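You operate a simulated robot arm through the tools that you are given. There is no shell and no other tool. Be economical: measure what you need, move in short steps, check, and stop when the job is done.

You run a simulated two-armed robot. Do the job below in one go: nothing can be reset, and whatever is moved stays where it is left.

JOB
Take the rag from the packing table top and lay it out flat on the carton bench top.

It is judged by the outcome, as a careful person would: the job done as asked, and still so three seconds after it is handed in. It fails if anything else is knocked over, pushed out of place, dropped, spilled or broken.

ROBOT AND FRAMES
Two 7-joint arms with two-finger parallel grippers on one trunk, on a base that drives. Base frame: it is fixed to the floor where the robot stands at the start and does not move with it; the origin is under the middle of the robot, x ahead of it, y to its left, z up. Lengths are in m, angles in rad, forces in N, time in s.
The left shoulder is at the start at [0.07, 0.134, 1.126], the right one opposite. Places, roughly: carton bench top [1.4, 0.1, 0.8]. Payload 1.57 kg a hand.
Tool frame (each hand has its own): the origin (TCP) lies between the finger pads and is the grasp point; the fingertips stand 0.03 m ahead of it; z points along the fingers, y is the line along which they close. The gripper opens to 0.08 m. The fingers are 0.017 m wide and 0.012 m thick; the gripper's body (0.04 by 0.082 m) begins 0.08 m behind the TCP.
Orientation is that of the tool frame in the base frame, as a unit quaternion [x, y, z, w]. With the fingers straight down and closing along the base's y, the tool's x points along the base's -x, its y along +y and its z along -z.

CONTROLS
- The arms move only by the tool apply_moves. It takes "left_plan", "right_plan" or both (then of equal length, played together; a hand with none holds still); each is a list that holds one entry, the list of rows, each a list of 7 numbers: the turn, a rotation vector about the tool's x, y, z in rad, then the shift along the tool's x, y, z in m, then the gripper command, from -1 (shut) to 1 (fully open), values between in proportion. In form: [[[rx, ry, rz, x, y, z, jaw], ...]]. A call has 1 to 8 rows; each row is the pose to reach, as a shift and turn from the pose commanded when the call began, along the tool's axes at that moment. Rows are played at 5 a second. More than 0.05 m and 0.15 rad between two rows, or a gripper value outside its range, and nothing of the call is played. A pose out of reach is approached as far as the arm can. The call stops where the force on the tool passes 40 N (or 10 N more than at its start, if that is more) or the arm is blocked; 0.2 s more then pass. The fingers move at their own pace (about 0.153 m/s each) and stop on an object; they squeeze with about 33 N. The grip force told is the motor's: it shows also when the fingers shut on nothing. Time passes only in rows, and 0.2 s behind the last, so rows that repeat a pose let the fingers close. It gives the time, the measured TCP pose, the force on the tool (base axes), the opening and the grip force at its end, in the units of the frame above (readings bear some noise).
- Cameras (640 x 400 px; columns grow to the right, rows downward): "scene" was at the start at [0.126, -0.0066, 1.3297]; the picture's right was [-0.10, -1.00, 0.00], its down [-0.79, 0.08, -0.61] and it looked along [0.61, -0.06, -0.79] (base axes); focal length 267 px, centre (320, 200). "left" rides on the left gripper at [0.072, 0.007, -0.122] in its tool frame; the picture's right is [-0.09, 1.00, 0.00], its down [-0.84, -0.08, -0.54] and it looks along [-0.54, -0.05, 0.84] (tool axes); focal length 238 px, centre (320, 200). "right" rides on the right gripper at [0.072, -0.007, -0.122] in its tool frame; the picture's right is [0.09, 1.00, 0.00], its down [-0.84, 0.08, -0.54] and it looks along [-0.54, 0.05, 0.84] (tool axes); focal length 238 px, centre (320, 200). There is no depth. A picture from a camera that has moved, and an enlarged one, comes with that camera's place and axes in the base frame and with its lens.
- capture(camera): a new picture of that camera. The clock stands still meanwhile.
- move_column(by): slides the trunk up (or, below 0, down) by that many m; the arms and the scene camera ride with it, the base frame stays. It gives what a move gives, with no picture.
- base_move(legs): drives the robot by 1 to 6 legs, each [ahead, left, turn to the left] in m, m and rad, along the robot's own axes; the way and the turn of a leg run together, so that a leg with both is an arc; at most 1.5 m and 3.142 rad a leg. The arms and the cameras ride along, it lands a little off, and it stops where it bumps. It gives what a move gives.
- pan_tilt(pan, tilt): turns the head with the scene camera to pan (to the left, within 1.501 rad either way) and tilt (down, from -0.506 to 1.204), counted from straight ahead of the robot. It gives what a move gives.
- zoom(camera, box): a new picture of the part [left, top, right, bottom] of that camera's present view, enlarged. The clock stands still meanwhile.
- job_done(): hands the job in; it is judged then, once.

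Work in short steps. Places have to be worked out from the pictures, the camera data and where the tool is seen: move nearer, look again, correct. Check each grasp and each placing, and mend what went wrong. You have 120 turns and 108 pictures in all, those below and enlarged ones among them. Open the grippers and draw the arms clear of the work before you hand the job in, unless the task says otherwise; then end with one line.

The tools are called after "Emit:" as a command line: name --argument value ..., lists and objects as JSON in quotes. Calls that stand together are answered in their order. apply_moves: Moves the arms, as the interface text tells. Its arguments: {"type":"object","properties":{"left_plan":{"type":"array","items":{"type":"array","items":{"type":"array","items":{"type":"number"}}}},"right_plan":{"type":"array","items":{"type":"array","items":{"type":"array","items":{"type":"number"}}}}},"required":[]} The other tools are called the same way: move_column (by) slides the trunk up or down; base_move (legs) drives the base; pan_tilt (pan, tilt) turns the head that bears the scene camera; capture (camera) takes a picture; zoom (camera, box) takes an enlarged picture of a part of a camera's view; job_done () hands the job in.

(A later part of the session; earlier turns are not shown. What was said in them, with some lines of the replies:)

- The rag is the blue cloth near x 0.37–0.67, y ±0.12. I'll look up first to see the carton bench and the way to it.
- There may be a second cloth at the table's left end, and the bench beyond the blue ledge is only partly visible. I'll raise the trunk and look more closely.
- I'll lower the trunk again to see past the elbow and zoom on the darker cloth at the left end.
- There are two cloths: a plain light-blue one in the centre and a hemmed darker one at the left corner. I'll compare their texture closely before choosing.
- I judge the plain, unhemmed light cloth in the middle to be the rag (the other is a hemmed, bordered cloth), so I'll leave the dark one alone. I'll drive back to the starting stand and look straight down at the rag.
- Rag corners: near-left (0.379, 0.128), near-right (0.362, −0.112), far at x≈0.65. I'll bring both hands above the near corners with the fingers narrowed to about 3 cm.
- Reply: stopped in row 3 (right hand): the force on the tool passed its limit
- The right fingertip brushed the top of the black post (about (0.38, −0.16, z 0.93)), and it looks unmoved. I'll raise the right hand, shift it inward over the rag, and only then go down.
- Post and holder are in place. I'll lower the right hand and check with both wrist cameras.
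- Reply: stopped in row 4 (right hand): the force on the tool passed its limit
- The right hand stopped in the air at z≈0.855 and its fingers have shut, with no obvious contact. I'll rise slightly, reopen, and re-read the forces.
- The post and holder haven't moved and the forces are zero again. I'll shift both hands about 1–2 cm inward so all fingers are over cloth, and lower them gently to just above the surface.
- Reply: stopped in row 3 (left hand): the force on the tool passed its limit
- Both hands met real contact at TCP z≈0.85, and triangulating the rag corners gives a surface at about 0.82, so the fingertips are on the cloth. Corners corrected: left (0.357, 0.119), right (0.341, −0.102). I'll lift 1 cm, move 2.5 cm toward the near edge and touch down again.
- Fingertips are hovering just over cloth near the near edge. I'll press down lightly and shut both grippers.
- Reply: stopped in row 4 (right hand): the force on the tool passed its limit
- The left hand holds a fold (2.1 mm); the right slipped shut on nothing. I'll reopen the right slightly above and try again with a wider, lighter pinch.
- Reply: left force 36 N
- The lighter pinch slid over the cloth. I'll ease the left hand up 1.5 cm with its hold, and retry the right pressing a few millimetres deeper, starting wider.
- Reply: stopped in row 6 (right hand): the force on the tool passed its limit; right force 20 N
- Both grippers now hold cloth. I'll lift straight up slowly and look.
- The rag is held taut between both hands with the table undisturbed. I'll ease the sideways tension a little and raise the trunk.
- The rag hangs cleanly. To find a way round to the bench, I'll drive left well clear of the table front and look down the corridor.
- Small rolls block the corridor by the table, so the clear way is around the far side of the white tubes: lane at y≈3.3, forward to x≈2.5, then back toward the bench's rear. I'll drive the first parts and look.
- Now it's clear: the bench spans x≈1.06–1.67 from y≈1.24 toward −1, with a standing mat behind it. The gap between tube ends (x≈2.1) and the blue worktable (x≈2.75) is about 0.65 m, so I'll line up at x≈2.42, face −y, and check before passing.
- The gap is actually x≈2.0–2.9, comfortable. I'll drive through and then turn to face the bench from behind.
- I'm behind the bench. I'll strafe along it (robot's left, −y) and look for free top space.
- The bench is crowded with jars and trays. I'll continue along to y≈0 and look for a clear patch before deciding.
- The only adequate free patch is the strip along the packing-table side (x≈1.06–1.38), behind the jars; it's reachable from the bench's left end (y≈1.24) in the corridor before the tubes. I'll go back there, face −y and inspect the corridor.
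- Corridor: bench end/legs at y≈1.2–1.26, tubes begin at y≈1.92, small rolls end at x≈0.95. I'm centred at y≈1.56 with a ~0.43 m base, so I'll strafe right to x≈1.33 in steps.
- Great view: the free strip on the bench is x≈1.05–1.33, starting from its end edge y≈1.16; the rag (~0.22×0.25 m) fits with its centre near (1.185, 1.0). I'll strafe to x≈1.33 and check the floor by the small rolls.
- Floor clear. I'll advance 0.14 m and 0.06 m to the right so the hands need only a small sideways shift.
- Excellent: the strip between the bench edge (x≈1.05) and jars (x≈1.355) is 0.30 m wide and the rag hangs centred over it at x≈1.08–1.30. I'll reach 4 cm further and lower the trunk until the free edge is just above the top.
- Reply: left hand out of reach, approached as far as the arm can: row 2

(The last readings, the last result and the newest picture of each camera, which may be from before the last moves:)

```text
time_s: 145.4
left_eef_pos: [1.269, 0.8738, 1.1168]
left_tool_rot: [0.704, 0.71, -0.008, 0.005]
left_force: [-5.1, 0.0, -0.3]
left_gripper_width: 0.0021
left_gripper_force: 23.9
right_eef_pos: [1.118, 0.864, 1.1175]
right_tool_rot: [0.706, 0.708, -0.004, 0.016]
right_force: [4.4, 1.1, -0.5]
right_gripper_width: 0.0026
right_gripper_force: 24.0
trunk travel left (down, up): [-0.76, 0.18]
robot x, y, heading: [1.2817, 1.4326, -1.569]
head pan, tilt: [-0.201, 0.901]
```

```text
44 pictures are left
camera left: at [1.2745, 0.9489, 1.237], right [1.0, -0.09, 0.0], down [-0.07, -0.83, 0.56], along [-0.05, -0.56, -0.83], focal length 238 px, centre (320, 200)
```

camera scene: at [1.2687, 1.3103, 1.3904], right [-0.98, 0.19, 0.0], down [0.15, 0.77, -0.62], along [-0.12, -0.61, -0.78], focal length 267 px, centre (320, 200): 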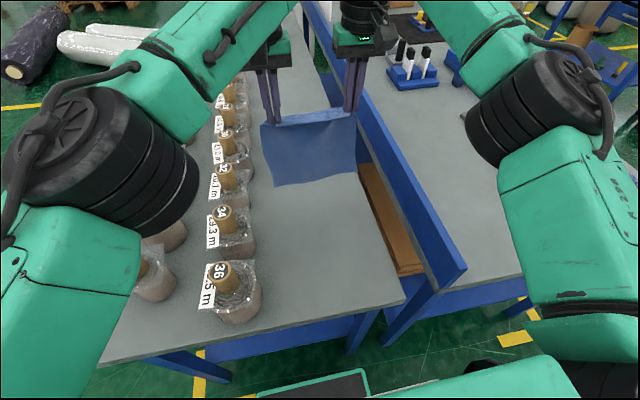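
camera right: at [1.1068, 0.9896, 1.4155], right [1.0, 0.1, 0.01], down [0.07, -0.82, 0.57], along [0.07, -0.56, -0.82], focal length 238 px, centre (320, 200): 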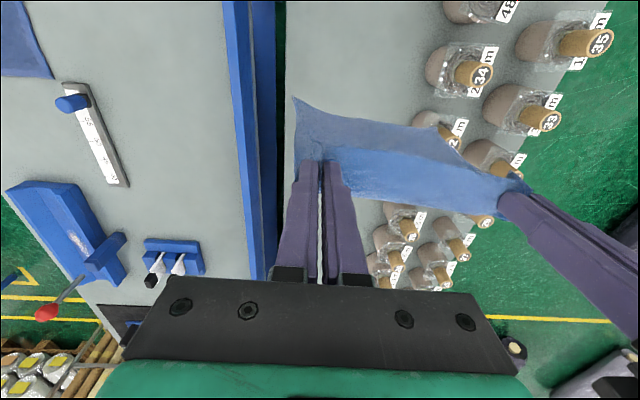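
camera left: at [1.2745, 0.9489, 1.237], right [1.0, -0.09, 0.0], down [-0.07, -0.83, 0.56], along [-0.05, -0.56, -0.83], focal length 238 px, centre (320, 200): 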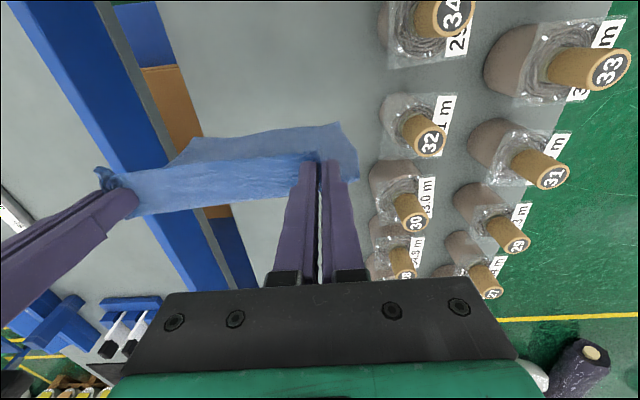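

The free edge is still several cm above the top. I'll lower another 6 cm and look again.

Emit:
move_column --by -0.06

Emit:
capture --camera "scene"

```text
time_s: 146.4
left_eef_pos: [1.269, 0.8737, 1.0562]
left_tool_rot: [0.704, 0.71, -0.008, 0.006]
left_force: [-5.0, -0.7, -0.3]
left_gripper_width: 0.002
left_gripper_force: 23.9
right_eef_pos: [1.119, 0.8651, 1.059]
right_tool_rot: [0.706, 0.708, -0.004, 0.017]
right_force: [4.8, -0.1, 0.4]
right_gripper_width: 0.0026
right_gripper_force: 24.1
trunk travel left (down, up): [-0.7, 0.24]
robot x, y, heading: [1.2827, 1.4355, -1.564]
head pan, tilt: [-0.201, 0.901]
```

```text
43 pictures are left
camera scene: at [1.2687, 1.3104, 1.3304], right [-0.98, 0.19, 0.0], down [0.15, 0.77, -0.62], along [-0.12, -0.61, -0.78], focal length 267 px, centre (320, 200)
```

scene: 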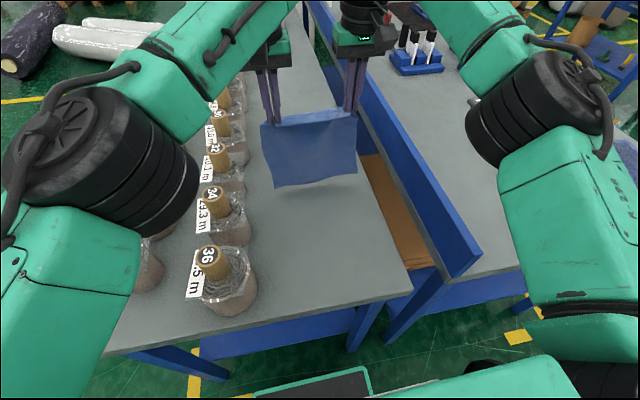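

The free edge is now ~3 cm above the top. I'll lower on a 45° path, moving the hands back toward me so the rag lays out away from the robot, halfway first.

Emit:
apply_moves --left_plan '[[[0, 0, 0, 0, -0.003, 0.02, -1], [0, 0, 0, 0.012, -0.003, 0.04, -1], [0, 0, 0, 0.035, -0.003, 0.06, -1], [0, 0, 0, 0.06, -0.003, 0.08, -1], [0, 0, 0, 0.085, -0.003, 0.1, -1], [0, 0, 0, 0.105, -0.003, 0.115, -1]]]' --right_plan '[[[0, 0, 0, 0, 0.003, 0.02, -1], [0, 0, 0, 0.012, 0.003, 0.04, -1], [0, 0, 0, 0.035, 0.003, 0.06, -1], [0, 0, 0, 0.06, 0.003, 0.08, -1], [0, 0, 0, 0.085, 0.003, 0.1, -1], [0, 0, 0, 0.105, 0.003, 0.115, -1]]]'

Emit:
capture --camera "scene"

Emit:
capture --camera "left"

```text
time_s: 147.8
left_eef_pos: [1.2635, 0.9761, 0.9387]
left_tool_rot: [0.705, 0.71, -0.009, 0.005]
left_force: [0.1, 0.3, -0.3]
left_gripper_width: 0.0024
left_gripper_force: 24.1
right_eef_pos: [1.1242, 0.9695, 0.9414]
right_tool_rot: [0.706, 0.708, -0.004, 0.017]
right_force: [-0.9, 0.8, -0.1]
right_gripper_width: 0.0026
right_gripper_force: 23.7
trunk travel left (down, up): [-0.7, 0.24]
robot x, y, heading: [1.2767, 1.4328, -1.566]
head pan, tilt: [-0.201, 0.901]
```

```text
42 pictures are left
camera scene: at [1.2684, 1.3113, 1.3306], right [-0.98, 0.19, 0.0], down [0.15, 0.77, -0.62], along [-0.12, -0.61, -0.78], focal length 267 px, centre (320, 200)
```

scene: 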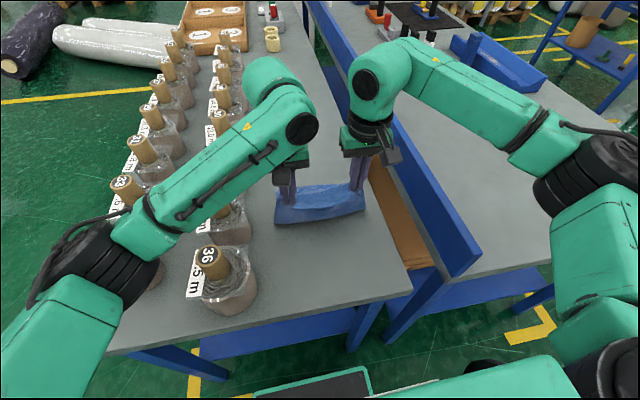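

```text
41 pictures are left
camera left: at [1.2684, 1.0516, 1.0587], right [1.0, -0.09, 0.0], down [-0.07, -0.83, 0.56], along [-0.05, -0.56, -0.83], focal length 238 px, centre (320, 200)
```

left: 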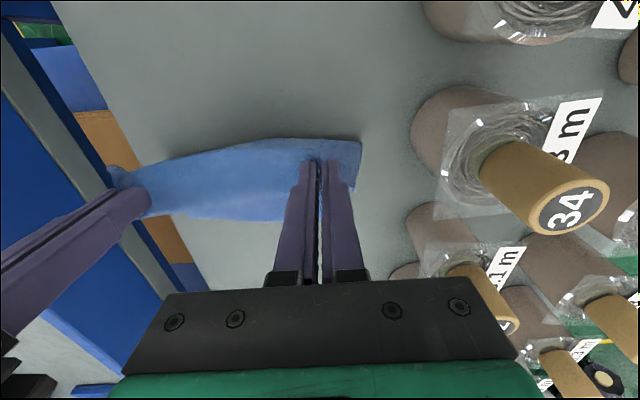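

The far part now lies on the top with its free edge at y≈0.875, and the rest hangs under the hands. I'll continue lowering and drawing back.

Emit:
apply_moves --left_plan '[[[0, 0, 0, 0.028, 0, 0.02, -1], [0, 0, 0, 0.055, 0, 0.038, -1], [0, 0, 0, 0.08, 0, 0.053, -1], [0, 0, 0, 0.1, 0, 0.065, -1], [0, 0, 0, 0.115, 0, 0.072, -1], [0, 0, 0, 0.125, 0, 0.075, -1]]]' --right_plan '[[[0, 0, 0, 0.028, 0, 0.02, -1], [0, 0, 0, 0.055, 0, 0.038, -1], [0, 0, 0, 0.08, 0, 0.053, -1], [0, 0, 0, 0.1, 0, 0.065, -1], [0, 0, 0, 0.115, 0, 0.072, -1], [0, 0, 0, 0.125, 0, 0.075, -1]]]'

Emit:
capture --camera "scene"

Emit:
capture --camera "left"

Emit:
capture --camera "right"

```text
time_s: 149.2
left_eef_pos: [1.2636, 1.1017, 0.8599]
left_tool_rot: [0.704, 0.71, -0.008, 0.005]
left_force: [-0.6, -0.1, -0.9]
left_gripper_width: 0.0019
left_gripper_force: 24.5
right_eef_pos: [1.1246, 1.0915, 0.8625]
right_tool_rot: [0.706, 0.708, -0.005, 0.016]
right_force: [-0.7, -0.6, -0.2]
right_gripper_width: 0.0024
right_gripper_force: 23.7
trunk travel left (down, up): [-0.7, 0.24]
robot x, y, heading: [1.2799, 1.4331, -1.562]
head pan, tilt: [-0.201, 0.901]
```

```text
40 pictures are left
camera scene: at [1.2686, 1.3107, 1.3305], right [-0.98, 0.19, 0.0], down [0.15, 0.77, -0.62], along [-0.12, -0.61, -0.78], focal length 267 px, centre (320, 200)
```

scene: 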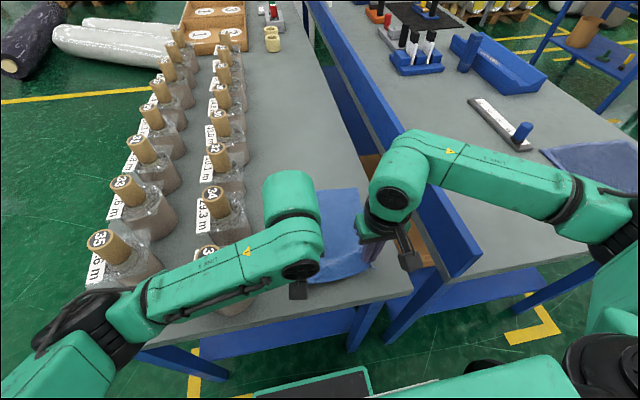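

```text
39 pictures are left
camera left: at [1.2688, 1.1769, 0.981], right [1.0, -0.09, 0.0], down [-0.07, -0.83, 0.56], along [-0.05, -0.56, -0.83], focal length 238 px, centre (320, 200)
```

left: 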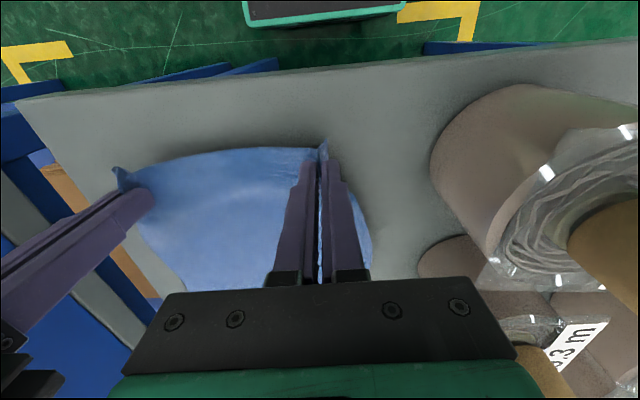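

```text
38 pictures are left
camera right: at [1.1151, 1.1677, 0.981], right [1.0, 0.1, 0.01], down [0.07, -0.82, 0.57], along [0.07, -0.56, -0.82], focal length 238 px, centre (320, 200)
```

right: 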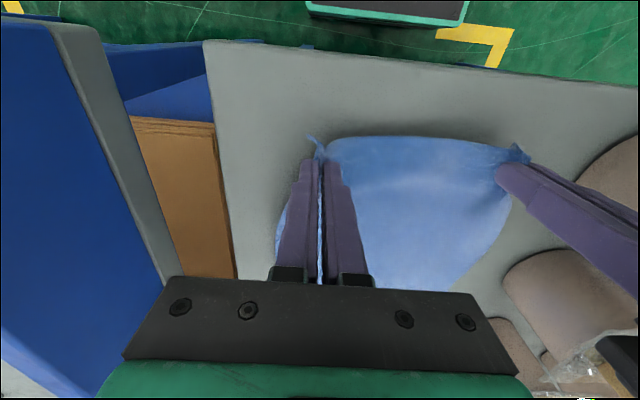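

The rag is nearly all down, both grips near (1.12/1.26, 1.10). I'll lower gently in small steps until the fingertips meet the top, spreading the hands a touch.

Emit:
apply_moves --left_plan '[[[0, 0, 0, 0.004, 0.003, 0.005, -1], [0, 0, 0, 0.008, 0.005, 0.01, -1], [0, 0, 0, 0.01, 0.005, 0.013, -1]]]' --right_plan '[[[0, 0, 0, 0.004, -0.003, 0.005, -1], [0, 0, 0, 0.01, -0.005, 0.01, -1], [0, 0, 0, 0.016, -0.005, 0.014, -1]]]'

Emit:
zoom --camera "scene" --box '[150, 160, 470, 360]'

Emit:
capture --camera "right"

```text
time_s: 150.0
left_eef_pos: [1.2682, 1.1102, 0.8476]
left_tool_rot: [0.705, 0.709, -0.008, 0.005]
left_force: [-3.0, -0.2, -0.3]
left_gripper_width: 0.002
left_gripper_force: 23.5
right_eef_pos: [1.1185, 1.1074, 0.8468]
right_tool_rot: [0.706, 0.708, -0.004, 0.016]
right_force: [2.4, 0.5, -0.2]
right_gripper_width: 0.0025
right_gripper_force: 23.3
trunk travel left (down, up): [-0.7, 0.24]
robot x, y, heading: [1.2838, 1.4318, -1.567]
head pan, tilt: [-0.201, 0.901]
```

```text
2.00 times, centred on (310, 260) of scene
camera zoom: at [1.2685, 1.3104, 1.3304], right [-0.98, 0.19, 0.0], down [0.15, 0.77, -0.62], along [-0.12, -0.61, -0.78], focal length 533 px, centre (340, 80)
```

zoom: 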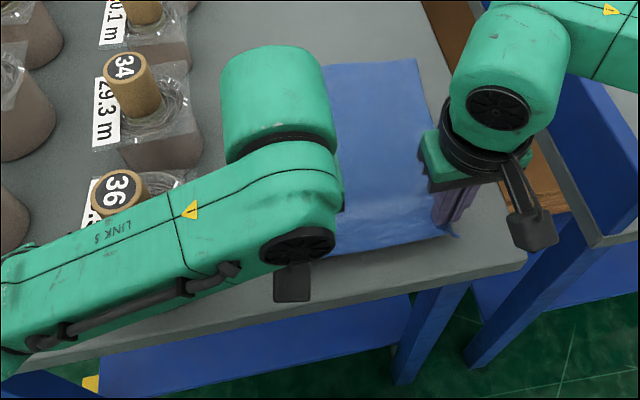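

```text
36 pictures are left
camera right: at [1.1088, 1.1825, 0.9663], right [1.0, 0.1, 0.01], down [0.07, -0.82, 0.57], along [0.07, -0.56, -0.82], focal length 238 px, centre (320, 200)
```

right: 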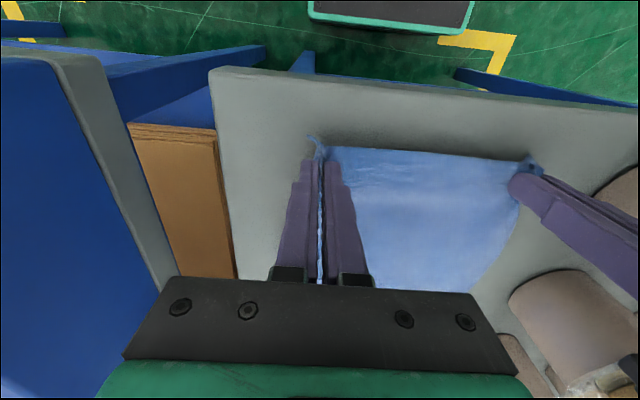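

No contact yet at tip height ≈0.817; jars are undisturbed and the forearm passes in front of jar 36. I'll keep lowering in small steps.

Emit:
apply_moves --left_plan '[[[0, 0, 0, 0.001, 0.0, 0.005, -1], [0, 0, 0, 0.002, 0.0, 0.01, -1], [0, 0, 0, 0.002, 0.0, 0.014, -1]]]' --right_plan '[[[0, 0, 0, 0.001, 0.0, 0.005, -1], [0, 0, 0, 0.002, 0.0, 0.01, -1], [0, 0, 0, 0.002, 0.0, 0.014, -1]]]'

Emit:
capture --camera "right"

Emit:
capture --camera "left"

```text
time_s: 150.8
left_eef_pos: [1.2676, 1.1119, 0.8343]
left_tool_rot: [0.704, 0.71, -0.008, 0.005]
left_force: [-1.3, -0.2, -0.3]
left_gripper_width: 0.002
left_gripper_force: 23.8
right_eef_pos: [1.1189, 1.1074, 0.8332]
right_tool_rot: [0.706, 0.708, -0.004, 0.016]
right_force: [2.4, -0.6, 0.0]
right_gripper_width: 0.0025
right_gripper_force: 23.8
trunk travel left (down, up): [-0.7, 0.24]
robot x, y, heading: [1.2849, 1.4348, -1.569]
head pan, tilt: [-0.201, 0.901]
```

```text
35 pictures are left
camera right: at [1.1095, 1.1827, 0.952], right [1.0, 0.1, 0.01], down [0.07, -0.82, 0.57], along [0.07, -0.56, -0.82], focal length 238 px, centre (320, 200)
```

right: 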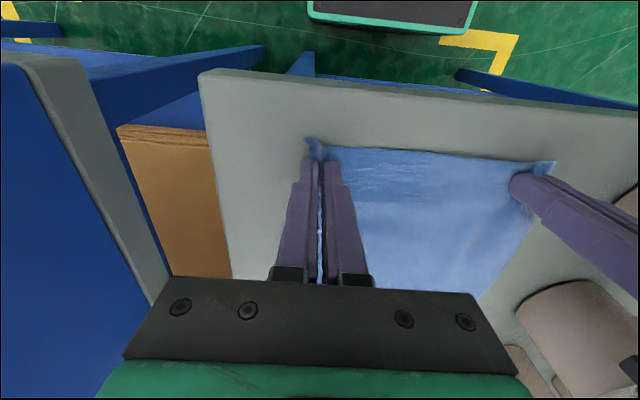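

```text
34 pictures are left
camera left: at [1.274, 1.186, 0.9555], right [1.0, -0.09, 0.0], down [-0.07, -0.83, 0.56], along [-0.05, -0.56, -0.83], focal length 238 px, centre (320, 200)
```

left: 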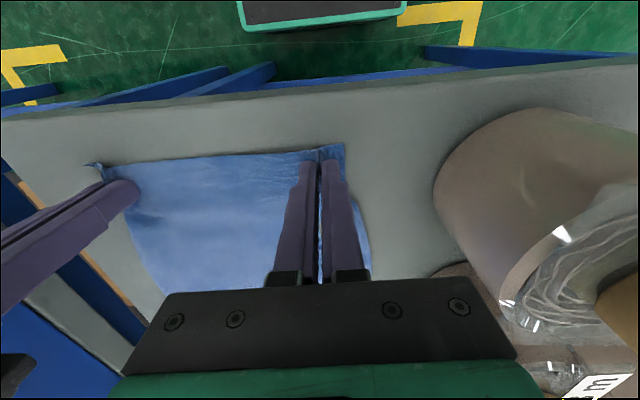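

Corners are almost on the surface. A few more millimetres down until contact.

Emit:
apply_moves --left_plan '[[[0, 0, 0, 0.0, 0.0, 0.004, -1], [0, 0, 0, 0.0, 0.0, 0.008, -1], [0, 0, 0, 0.0, 0.0, 0.011, -1]]]' --right_plan '[[[0, 0, 0, 0.0, 0.0, 0.004, -1], [0, 0, 0, 0.0, 0.0, 0.008, -1], [0, 0, 0, 0.0, 0.0, 0.011, -1]]]'

Emit:
zoom --camera "right" --box '[260, 100, 580, 300]'

```text
time_s: 151.4
left_eef_pos: [1.2679, 1.1122, 0.8325]
left_tool_rot: [0.705, 0.709, -0.013, 0.006]
left_force: [0.4, 1.9, 12.2]
left_gripper_width: 0.0022
left_gripper_force: 23.9
right_eef_pos: [1.1193, 1.1055, 0.8315]
right_tool_rot: [0.707, 0.707, -0.009, 0.022]
right_force: [-2.2, 3.6, 19.9]
right_gripper_width: 0.0025
right_gripper_force: 23.9
trunk travel left (down, up): [-0.7, 0.24]
robot x, y, heading: [1.2844, 1.4304, -1.561]
head pan, tilt: [-0.201, 0.901]
stopped in row 2 (right hand): the force on the tool passed its limit (the readings are from after the stop); the commanded pose is now the measured one
```

```text
2.00 times, centred on (420, 200) of right
camera zoom: at [1.1106, 1.1836, 0.9498], right [1.0, 0.09, 0.01], down [0.07, -0.81, 0.58], along [0.07, -0.58, -0.82], focal length 477 px, centre (120, 200)
```

zoom: 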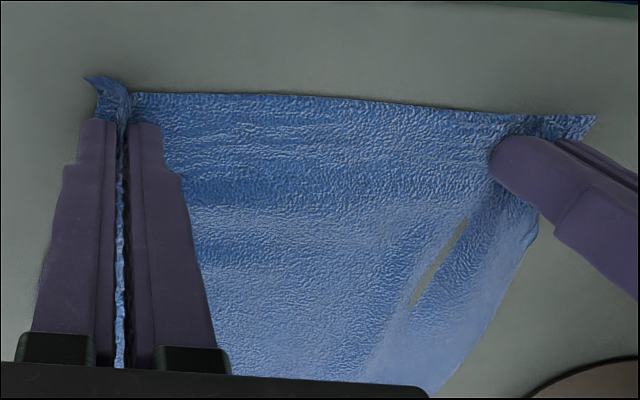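

Fingertips rest on the bench (TCP z≈0.832). I'll ease up 3 mm, open the grippers to about 3 cm, then rise straight up.

Emit:
apply_moves --left_plan '[[[0, 0, 0, 0.0, 0.0, -0.003, -0.7], [0, 0, 0, 0.0, 0.0, -0.003, -0.3], [0, 0, 0, 0.0, 0.0, -0.004, -0.2], [0, 0, 0, 0.0, 0.0, -0.02, -0.2], [0, 0, 0, 0.0, 0.0, -0.05, -0.2], [0, 0, 0, 0.0, 0.0, -0.08, -0.2]]]' --right_plan '[[[0, 0, 0, 0.0, 0.0, -0.003, -0.7], [0, 0, 0, 0.0, 0.0, -0.003, -0.3], [0, 0, 0, 0.0, 0.0, -0.004, -0.2], [0, 0, 0, 0.0, 0.0, -0.02, -0.2], [0, 0, 0, 0.0, 0.0, -0.05, -0.2], [0, 0, 0, 0.0, 0.0, -0.08, -0.2]]]'

Emit:
capture --camera "right"

Emit:
capture --camera "left"

```text
time_s: 152.8
left_eef_pos: [1.2668, 1.1118, 0.9064]
left_tool_rot: [0.705, 0.71, -0.01, 0.006]
left_force: [-0.3, 0.2, 0.2]
left_gripper_width: 0.0319
left_gripper_force: 0.1
right_eef_pos: [1.1157, 1.1095, 0.9075]
right_tool_rot: [0.706, 0.708, -0.007, 0.019]
right_force: [-0.6, -0.2, -0.6]
right_gripper_width: 0.032
right_gripper_force: 0.0
trunk travel left (down, up): [-0.7, 0.24]
robot x, y, heading: [1.2852, 1.433, -1.565]
head pan, tilt: [-0.201, 0.901]
```

```text
32 pictures are left
camera right: at [1.1071, 1.1854, 1.0271], right [1.0, 0.09, 0.01], down [0.07, -0.82, 0.57], along [0.07, -0.57, -0.82], focal length 238 px, centre (320, 200)
```

right: 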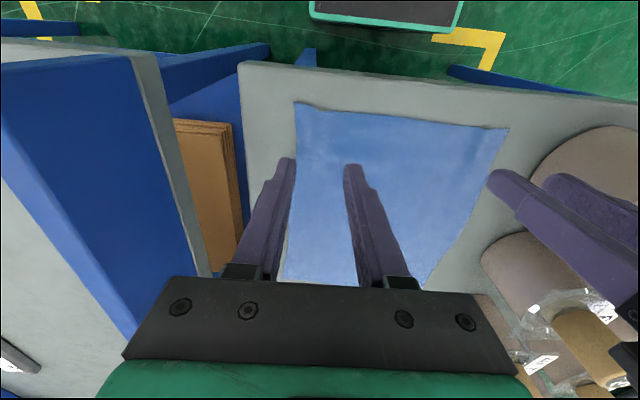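

```text
31 pictures are left
camera left: at [1.2731, 1.1877, 1.0261], right [1.0, -0.08, 0.0], down [-0.07, -0.83, 0.56], along [-0.05, -0.56, -0.83], focal length 238 px, centre (320, 200)
```

left: 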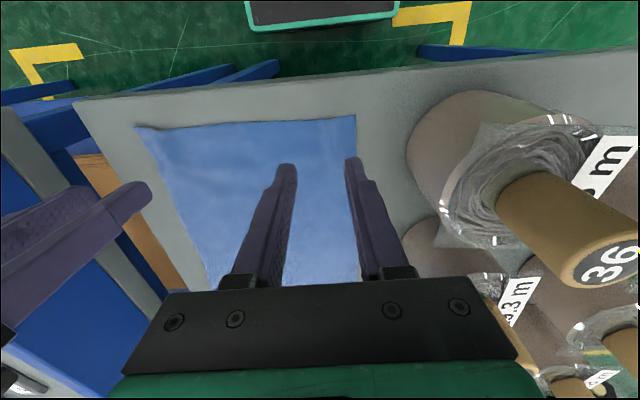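

It spread out flat on release. I'll raise the trunk, withdraw the base a bit and inspect the whole rag.

Emit:
move_column --by 0.24

Emit:
apply_moves --left_plan '[[[0, 0, 0, 0.04, 0.02, -0.02, 0.3], [0, 0, 0, 0.07, 0.05, -0.04, 1], [0, 0, 0, 0.07, 0.05, -0.04, 1]]]' --right_plan '[[[0, 0, 0, 0.04, -0.02, -0.02, 0.3], [0, 0, 0, 0.07, -0.05, -0.04, 1], [0, 0, 0, 0.07, -0.05, -0.04, 1]]]'

Emit:
base_move --legs '[[-0.1, 0.0, 0.0]]'

Emit:
capture --camera "scene"

Emit:
zoom --camera "scene" --box '[200, 140, 440, 290]'

```text
time_s: 155.3
left_eef_pos: [1.267, 1.1118, 1.1456]
left_tool_rot: [0.705, 0.709, -0.011, 0.006]
left_force: [0.6, 0.6, 0.1]
left_gripper_width: 0.0322
left_gripper_force: 0.1
right_eef_pos: [1.1155, 1.1076, 1.1481]
right_tool_rot: [0.706, 0.708, -0.008, 0.019]
right_force: [0.1, -0.3, 0.5]
right_gripper_width: 0.0321
right_gripper_force: 0.1
trunk travel left (down, up): [-0.94, 0.0]
robot x, y, heading: [1.2825, 1.4368, -1.566]
head pan, tilt: [-0.201, 0.901]
```

```text
time_s: 156.1
left_eef_pos: [1.2835, 1.1632, 1.1696]
left_tool_rot: [0.704, 0.71, -0.009, 0.006]
left_force: [0.2, -0.6, 0.3]
left_gripper_width: 0.0798
left_gripper_force: 0.0
left hand out of reach, approached as far as the arm can: row 2, 3
right_eef_pos: [1.0627, 1.1784, 1.1848]
right_tool_rot: [0.707, 0.707, -0.006, 0.02]
right_force: [-0.3, -0.3, -0.6]
right_gripper_width: 0.08
right_gripper_force: 0.0
trunk travel left (down, up): [-0.94, 0.0]
robot x, y, heading: [1.2817, 1.4334, -1.565]
head pan, tilt: [-0.201, 0.901]
```

```text
time_s: 157.2
left_eef_pos: [1.2826, 1.2605, 1.1675]
left_tool_rot: [0.705, 0.71, -0.009, 0.003]
left_force: [0.3, -0.1, 0.4]
left_gripper_width: 0.0801
left_gripper_force: 0.1
right_eef_pos: [1.0629, 1.2758, 1.1846]
right_tool_rot: [0.707, 0.707, -0.005, 0.018]
right_force: [-0.4, -0.1, -1.0]
right_gripper_width: 0.0804
right_gripper_force: 0.0
trunk travel left (down, up): [-0.94, 0.0]
robot x, y, heading: [1.2824, 1.5325, -1.561]
head pan, tilt: [-0.201, 0.901]
```

```text
30 pictures are left
camera scene: at [1.2678, 1.4049, 1.5698], right [-0.98, 0.19, 0.0], down [0.15, 0.77, -0.62], along [-0.12, -0.61, -0.79], focal length 267 px, centre (320, 200)
```

scene: 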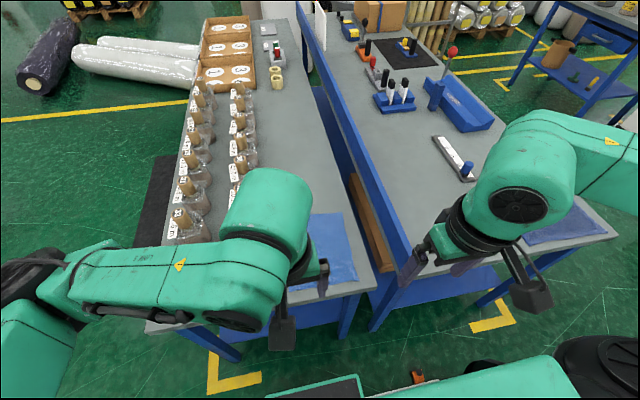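

```text
2.67 times, centred on (320, 215) of scene
camera zoom: at [1.2678, 1.4049, 1.5698], right [-0.98, 0.19, 0.0], down [0.15, 0.77, -0.62], along [-0.12, -0.61, -0.79], focal length 711 px, centre (320, 160)
```

zoom: 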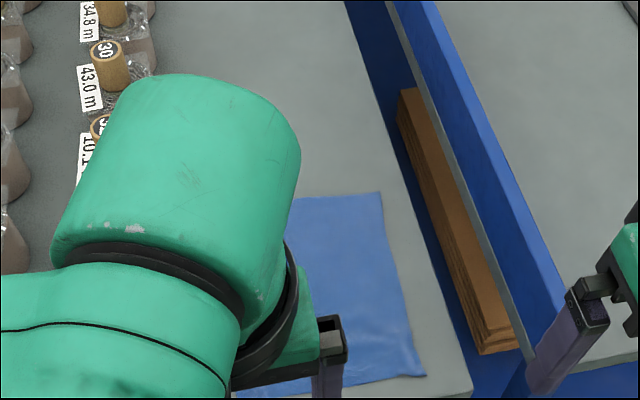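

The left arm blocks the view. I'll strafe left out of the corridor, clear of the bench, and look back.

Emit:
base_move --legs '[[0.0, 0.75, 0.0]]'

Emit:
capture --camera "right"

Emit:
pan_tilt --pan -0.75 --tilt 0.75

Emit:
capture --camera "scene"

```text
time_s: 161.4
left_eef_pos: [2.0418, 1.2636, 1.1698]
left_tool_rot: [0.71, 0.705, -0.009, 0.006]
left_force: [0.1, 0.1, 0.1]
left_gripper_width: 0.0801
left_gripper_force: 0.0
right_eef_pos: [1.8225, 1.2823, 1.1845]
right_tool_rot: [0.711, 0.703, -0.007, 0.021]
right_force: [-0.8, 0.6, 0.9]
right_gripper_width: 0.08
right_gripper_force: 0.0
trunk travel left (down, up): [-0.94, 0.0]
robot x, y, heading: [2.0437, 1.5345, -1.576]
head pan, tilt: [-0.201, 0.901]
```

```text
28 pictures are left
camera right: at [1.8131, 1.3593, 1.3039], right [1.0, 0.08, 0.02], down [0.06, -0.82, 0.57], along [0.06, -0.57, -0.82], focal length 238 px, centre (320, 200)
```

right: 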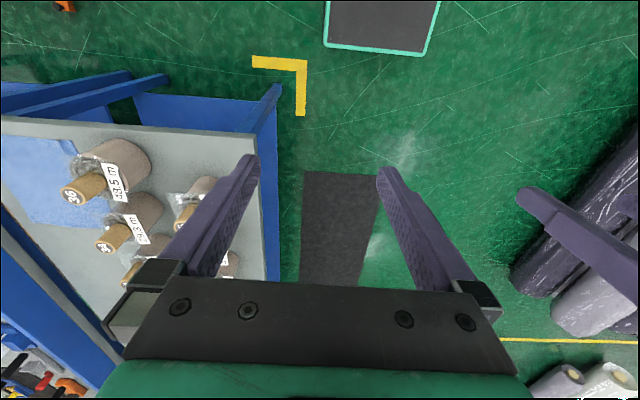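

```text
time_s: 162.3
left_eef_pos: [2.0413, 1.2632, 1.1701]
left_tool_rot: [0.709, 0.705, -0.011, 0.005]
left_force: [-1.0, 0.2, 1.0]
left_gripper_width: 0.0801
left_gripper_force: 0.1
right_eef_pos: [1.8223, 1.2826, 1.186]
right_tool_rot: [0.71, 0.703, -0.007, 0.02]
right_force: [-0.5, 0.7, -0.6]
right_gripper_width: 0.0803
right_gripper_force: 0.1
trunk travel left (down, up): [-0.94, 0.0]
robot x, y, heading: [2.042, 1.5336, -1.583]
head pan, tilt: [-0.75, 0.75]
```

```text
27 pictures are left
camera scene: at [1.9882, 1.424, 1.5823], right [-0.73, 0.69, 0.0], down [0.47, 0.5, -0.73], along [-0.5, -0.53, -0.68], focal length 267 px, centre (320, 200)
```

scene: 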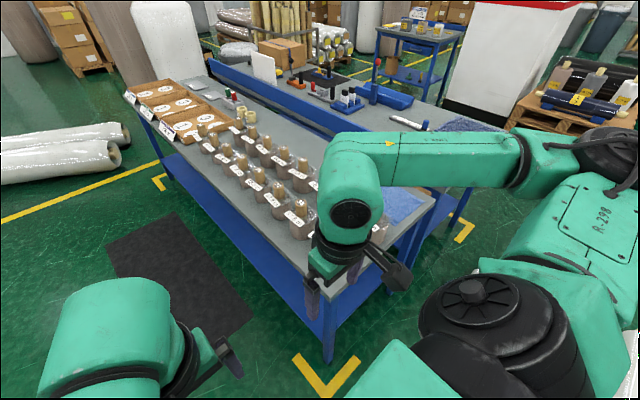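

All jars and trays stand as before. One more view: I'll strafe back 0.35 m so the right wrist camera looks at the whole rag.

Emit:
base_move --legs '[[0.0, -0.4, 0.01]]'

Emit:
capture --camera "right"

Emit:
zoom --camera "right" --box '[0, 60, 240, 210]'

```text
time_s: 164.8
left_eef_pos: [1.6525, 1.2652, 1.1697]
left_tool_rot: [0.705, 0.71, -0.011, 0.005]
left_force: [-0.7, 0.7, 0.6]
left_gripper_width: 0.08
left_gripper_force: 0.0
right_eef_pos: [1.4344, 1.2806, 1.1853]
right_tool_rot: [0.707, 0.707, -0.008, 0.019]
right_force: [0.2, 0.0, -0.4]
right_gripper_width: 0.08
right_gripper_force: 0.0
trunk travel left (down, up): [-0.94, 0.0]
robot x, y, heading: [1.6536, 1.5356, -1.565]
head pan, tilt: [-0.75, 0.75]
```

```text
26 pictures are left
camera right: at [1.4244, 1.3572, 1.3046], right [1.0, 0.09, 0.01], down [0.07, -0.82, 0.57], along [0.06, -0.57, -0.82], focal length 238 px, centre (320, 200)
```

right: 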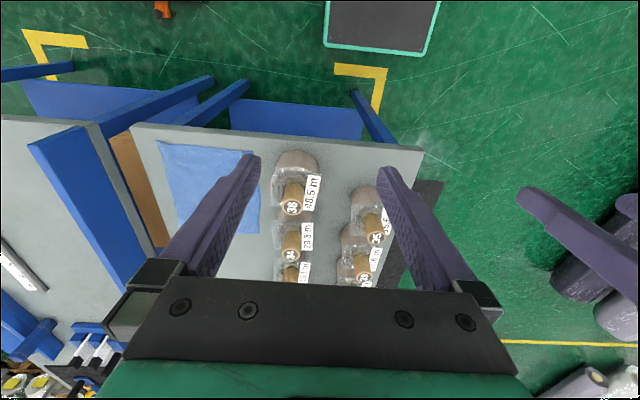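

```text
2.67 times, centred on (120, 135) of right
camera zoom: at [1.4244, 1.3572, 1.3046], right [1.0, 0.09, 0.01], down [0.07, -0.82, 0.57], along [0.06, -0.57, -0.82], focal length 636 px, centre (853, 373)
```

zoom: 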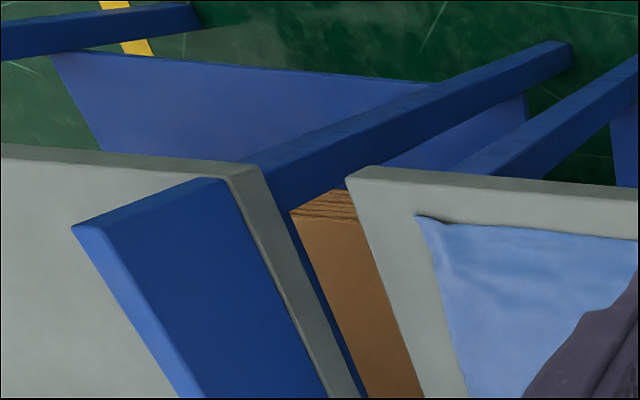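

The rag lies flat, entirely on the top and clear of the jars. A final slightly shifted check of its far edge, then I'm clear.

Emit:
base_move --legs '[[0.0, 0.17, 0.0]]'

Emit:
zoom --camera "right" --box '[0, 90, 320, 290]'

Emit:
base_move --legs '[[0.0, 0.4, 0.0]]'

```text
time_s: 166.3
left_eef_pos: [1.8207, 1.2653, 1.1698]
left_tool_rot: [0.704, 0.71, -0.009, 0.007]
left_force: [-0.7, -0.5, 0.2]
left_gripper_width: 0.0799
left_gripper_force: 0.0
right_eef_pos: [1.6019, 1.2801, 1.1843]
right_tool_rot: [0.706, 0.708, -0.007, 0.02]
right_force: [0.7, 0.5, -0.6]
right_gripper_width: 0.0798
right_gripper_force: 0.1
trunk travel left (down, up): [-0.94, 0.0]
robot x, y, heading: [1.8215, 1.5355, -1.565]
head pan, tilt: [-0.75, 0.75]
```

```text
2.00 times, centred on (160, 190) of right
camera zoom: at [1.5922, 1.3576, 1.3033], right [1.0, 0.1, 0.02], down [0.07, -0.82, 0.57], along [0.07, -0.57, -0.82], focal length 477 px, centre (640, 220)
```

zoom: 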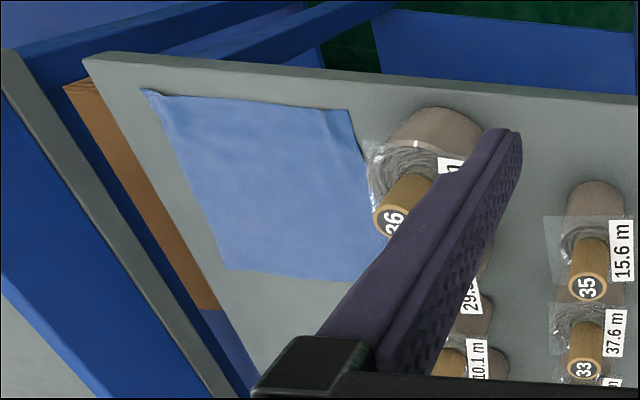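

```text
time_s: 168.7
left_eef_pos: [2.2106, 1.2689, 1.1694]
left_tool_rot: [0.702, 0.712, -0.009, 0.007]
left_force: [0.0, 0.3, 1.4]
left_gripper_width: 0.0802
left_gripper_force: 0.1
right_eef_pos: [1.9923, 1.2832, 1.186]
right_tool_rot: [0.704, 0.71, -0.007, 0.02]
right_force: [-0.6, 0.2, -0.6]
right_gripper_width: 0.0797
right_gripper_force: 0.0
trunk travel left (down, up): [-0.94, 0.0]
robot x, y, heading: [2.2122, 1.5407, -1.561]
head pan, tilt: [-0.75, 0.75]
```

The rag is spread flat on the bench, all four corners visible, nothing else moved, and the arms are clear with grippers open. Handing in.

Emit:
job_done

```text
The job is handed in.
```

I laid the light-blue rag out flat on the carton bench top, on the clear strip beside the jars. I took the plain light-blue cloth to be the rag and left the dark hemmed cloth on the packing table. On the way in, the right fingers brushed the black post, but it and everything else I could see stayed in place; the grippers are open and the arms are clear.
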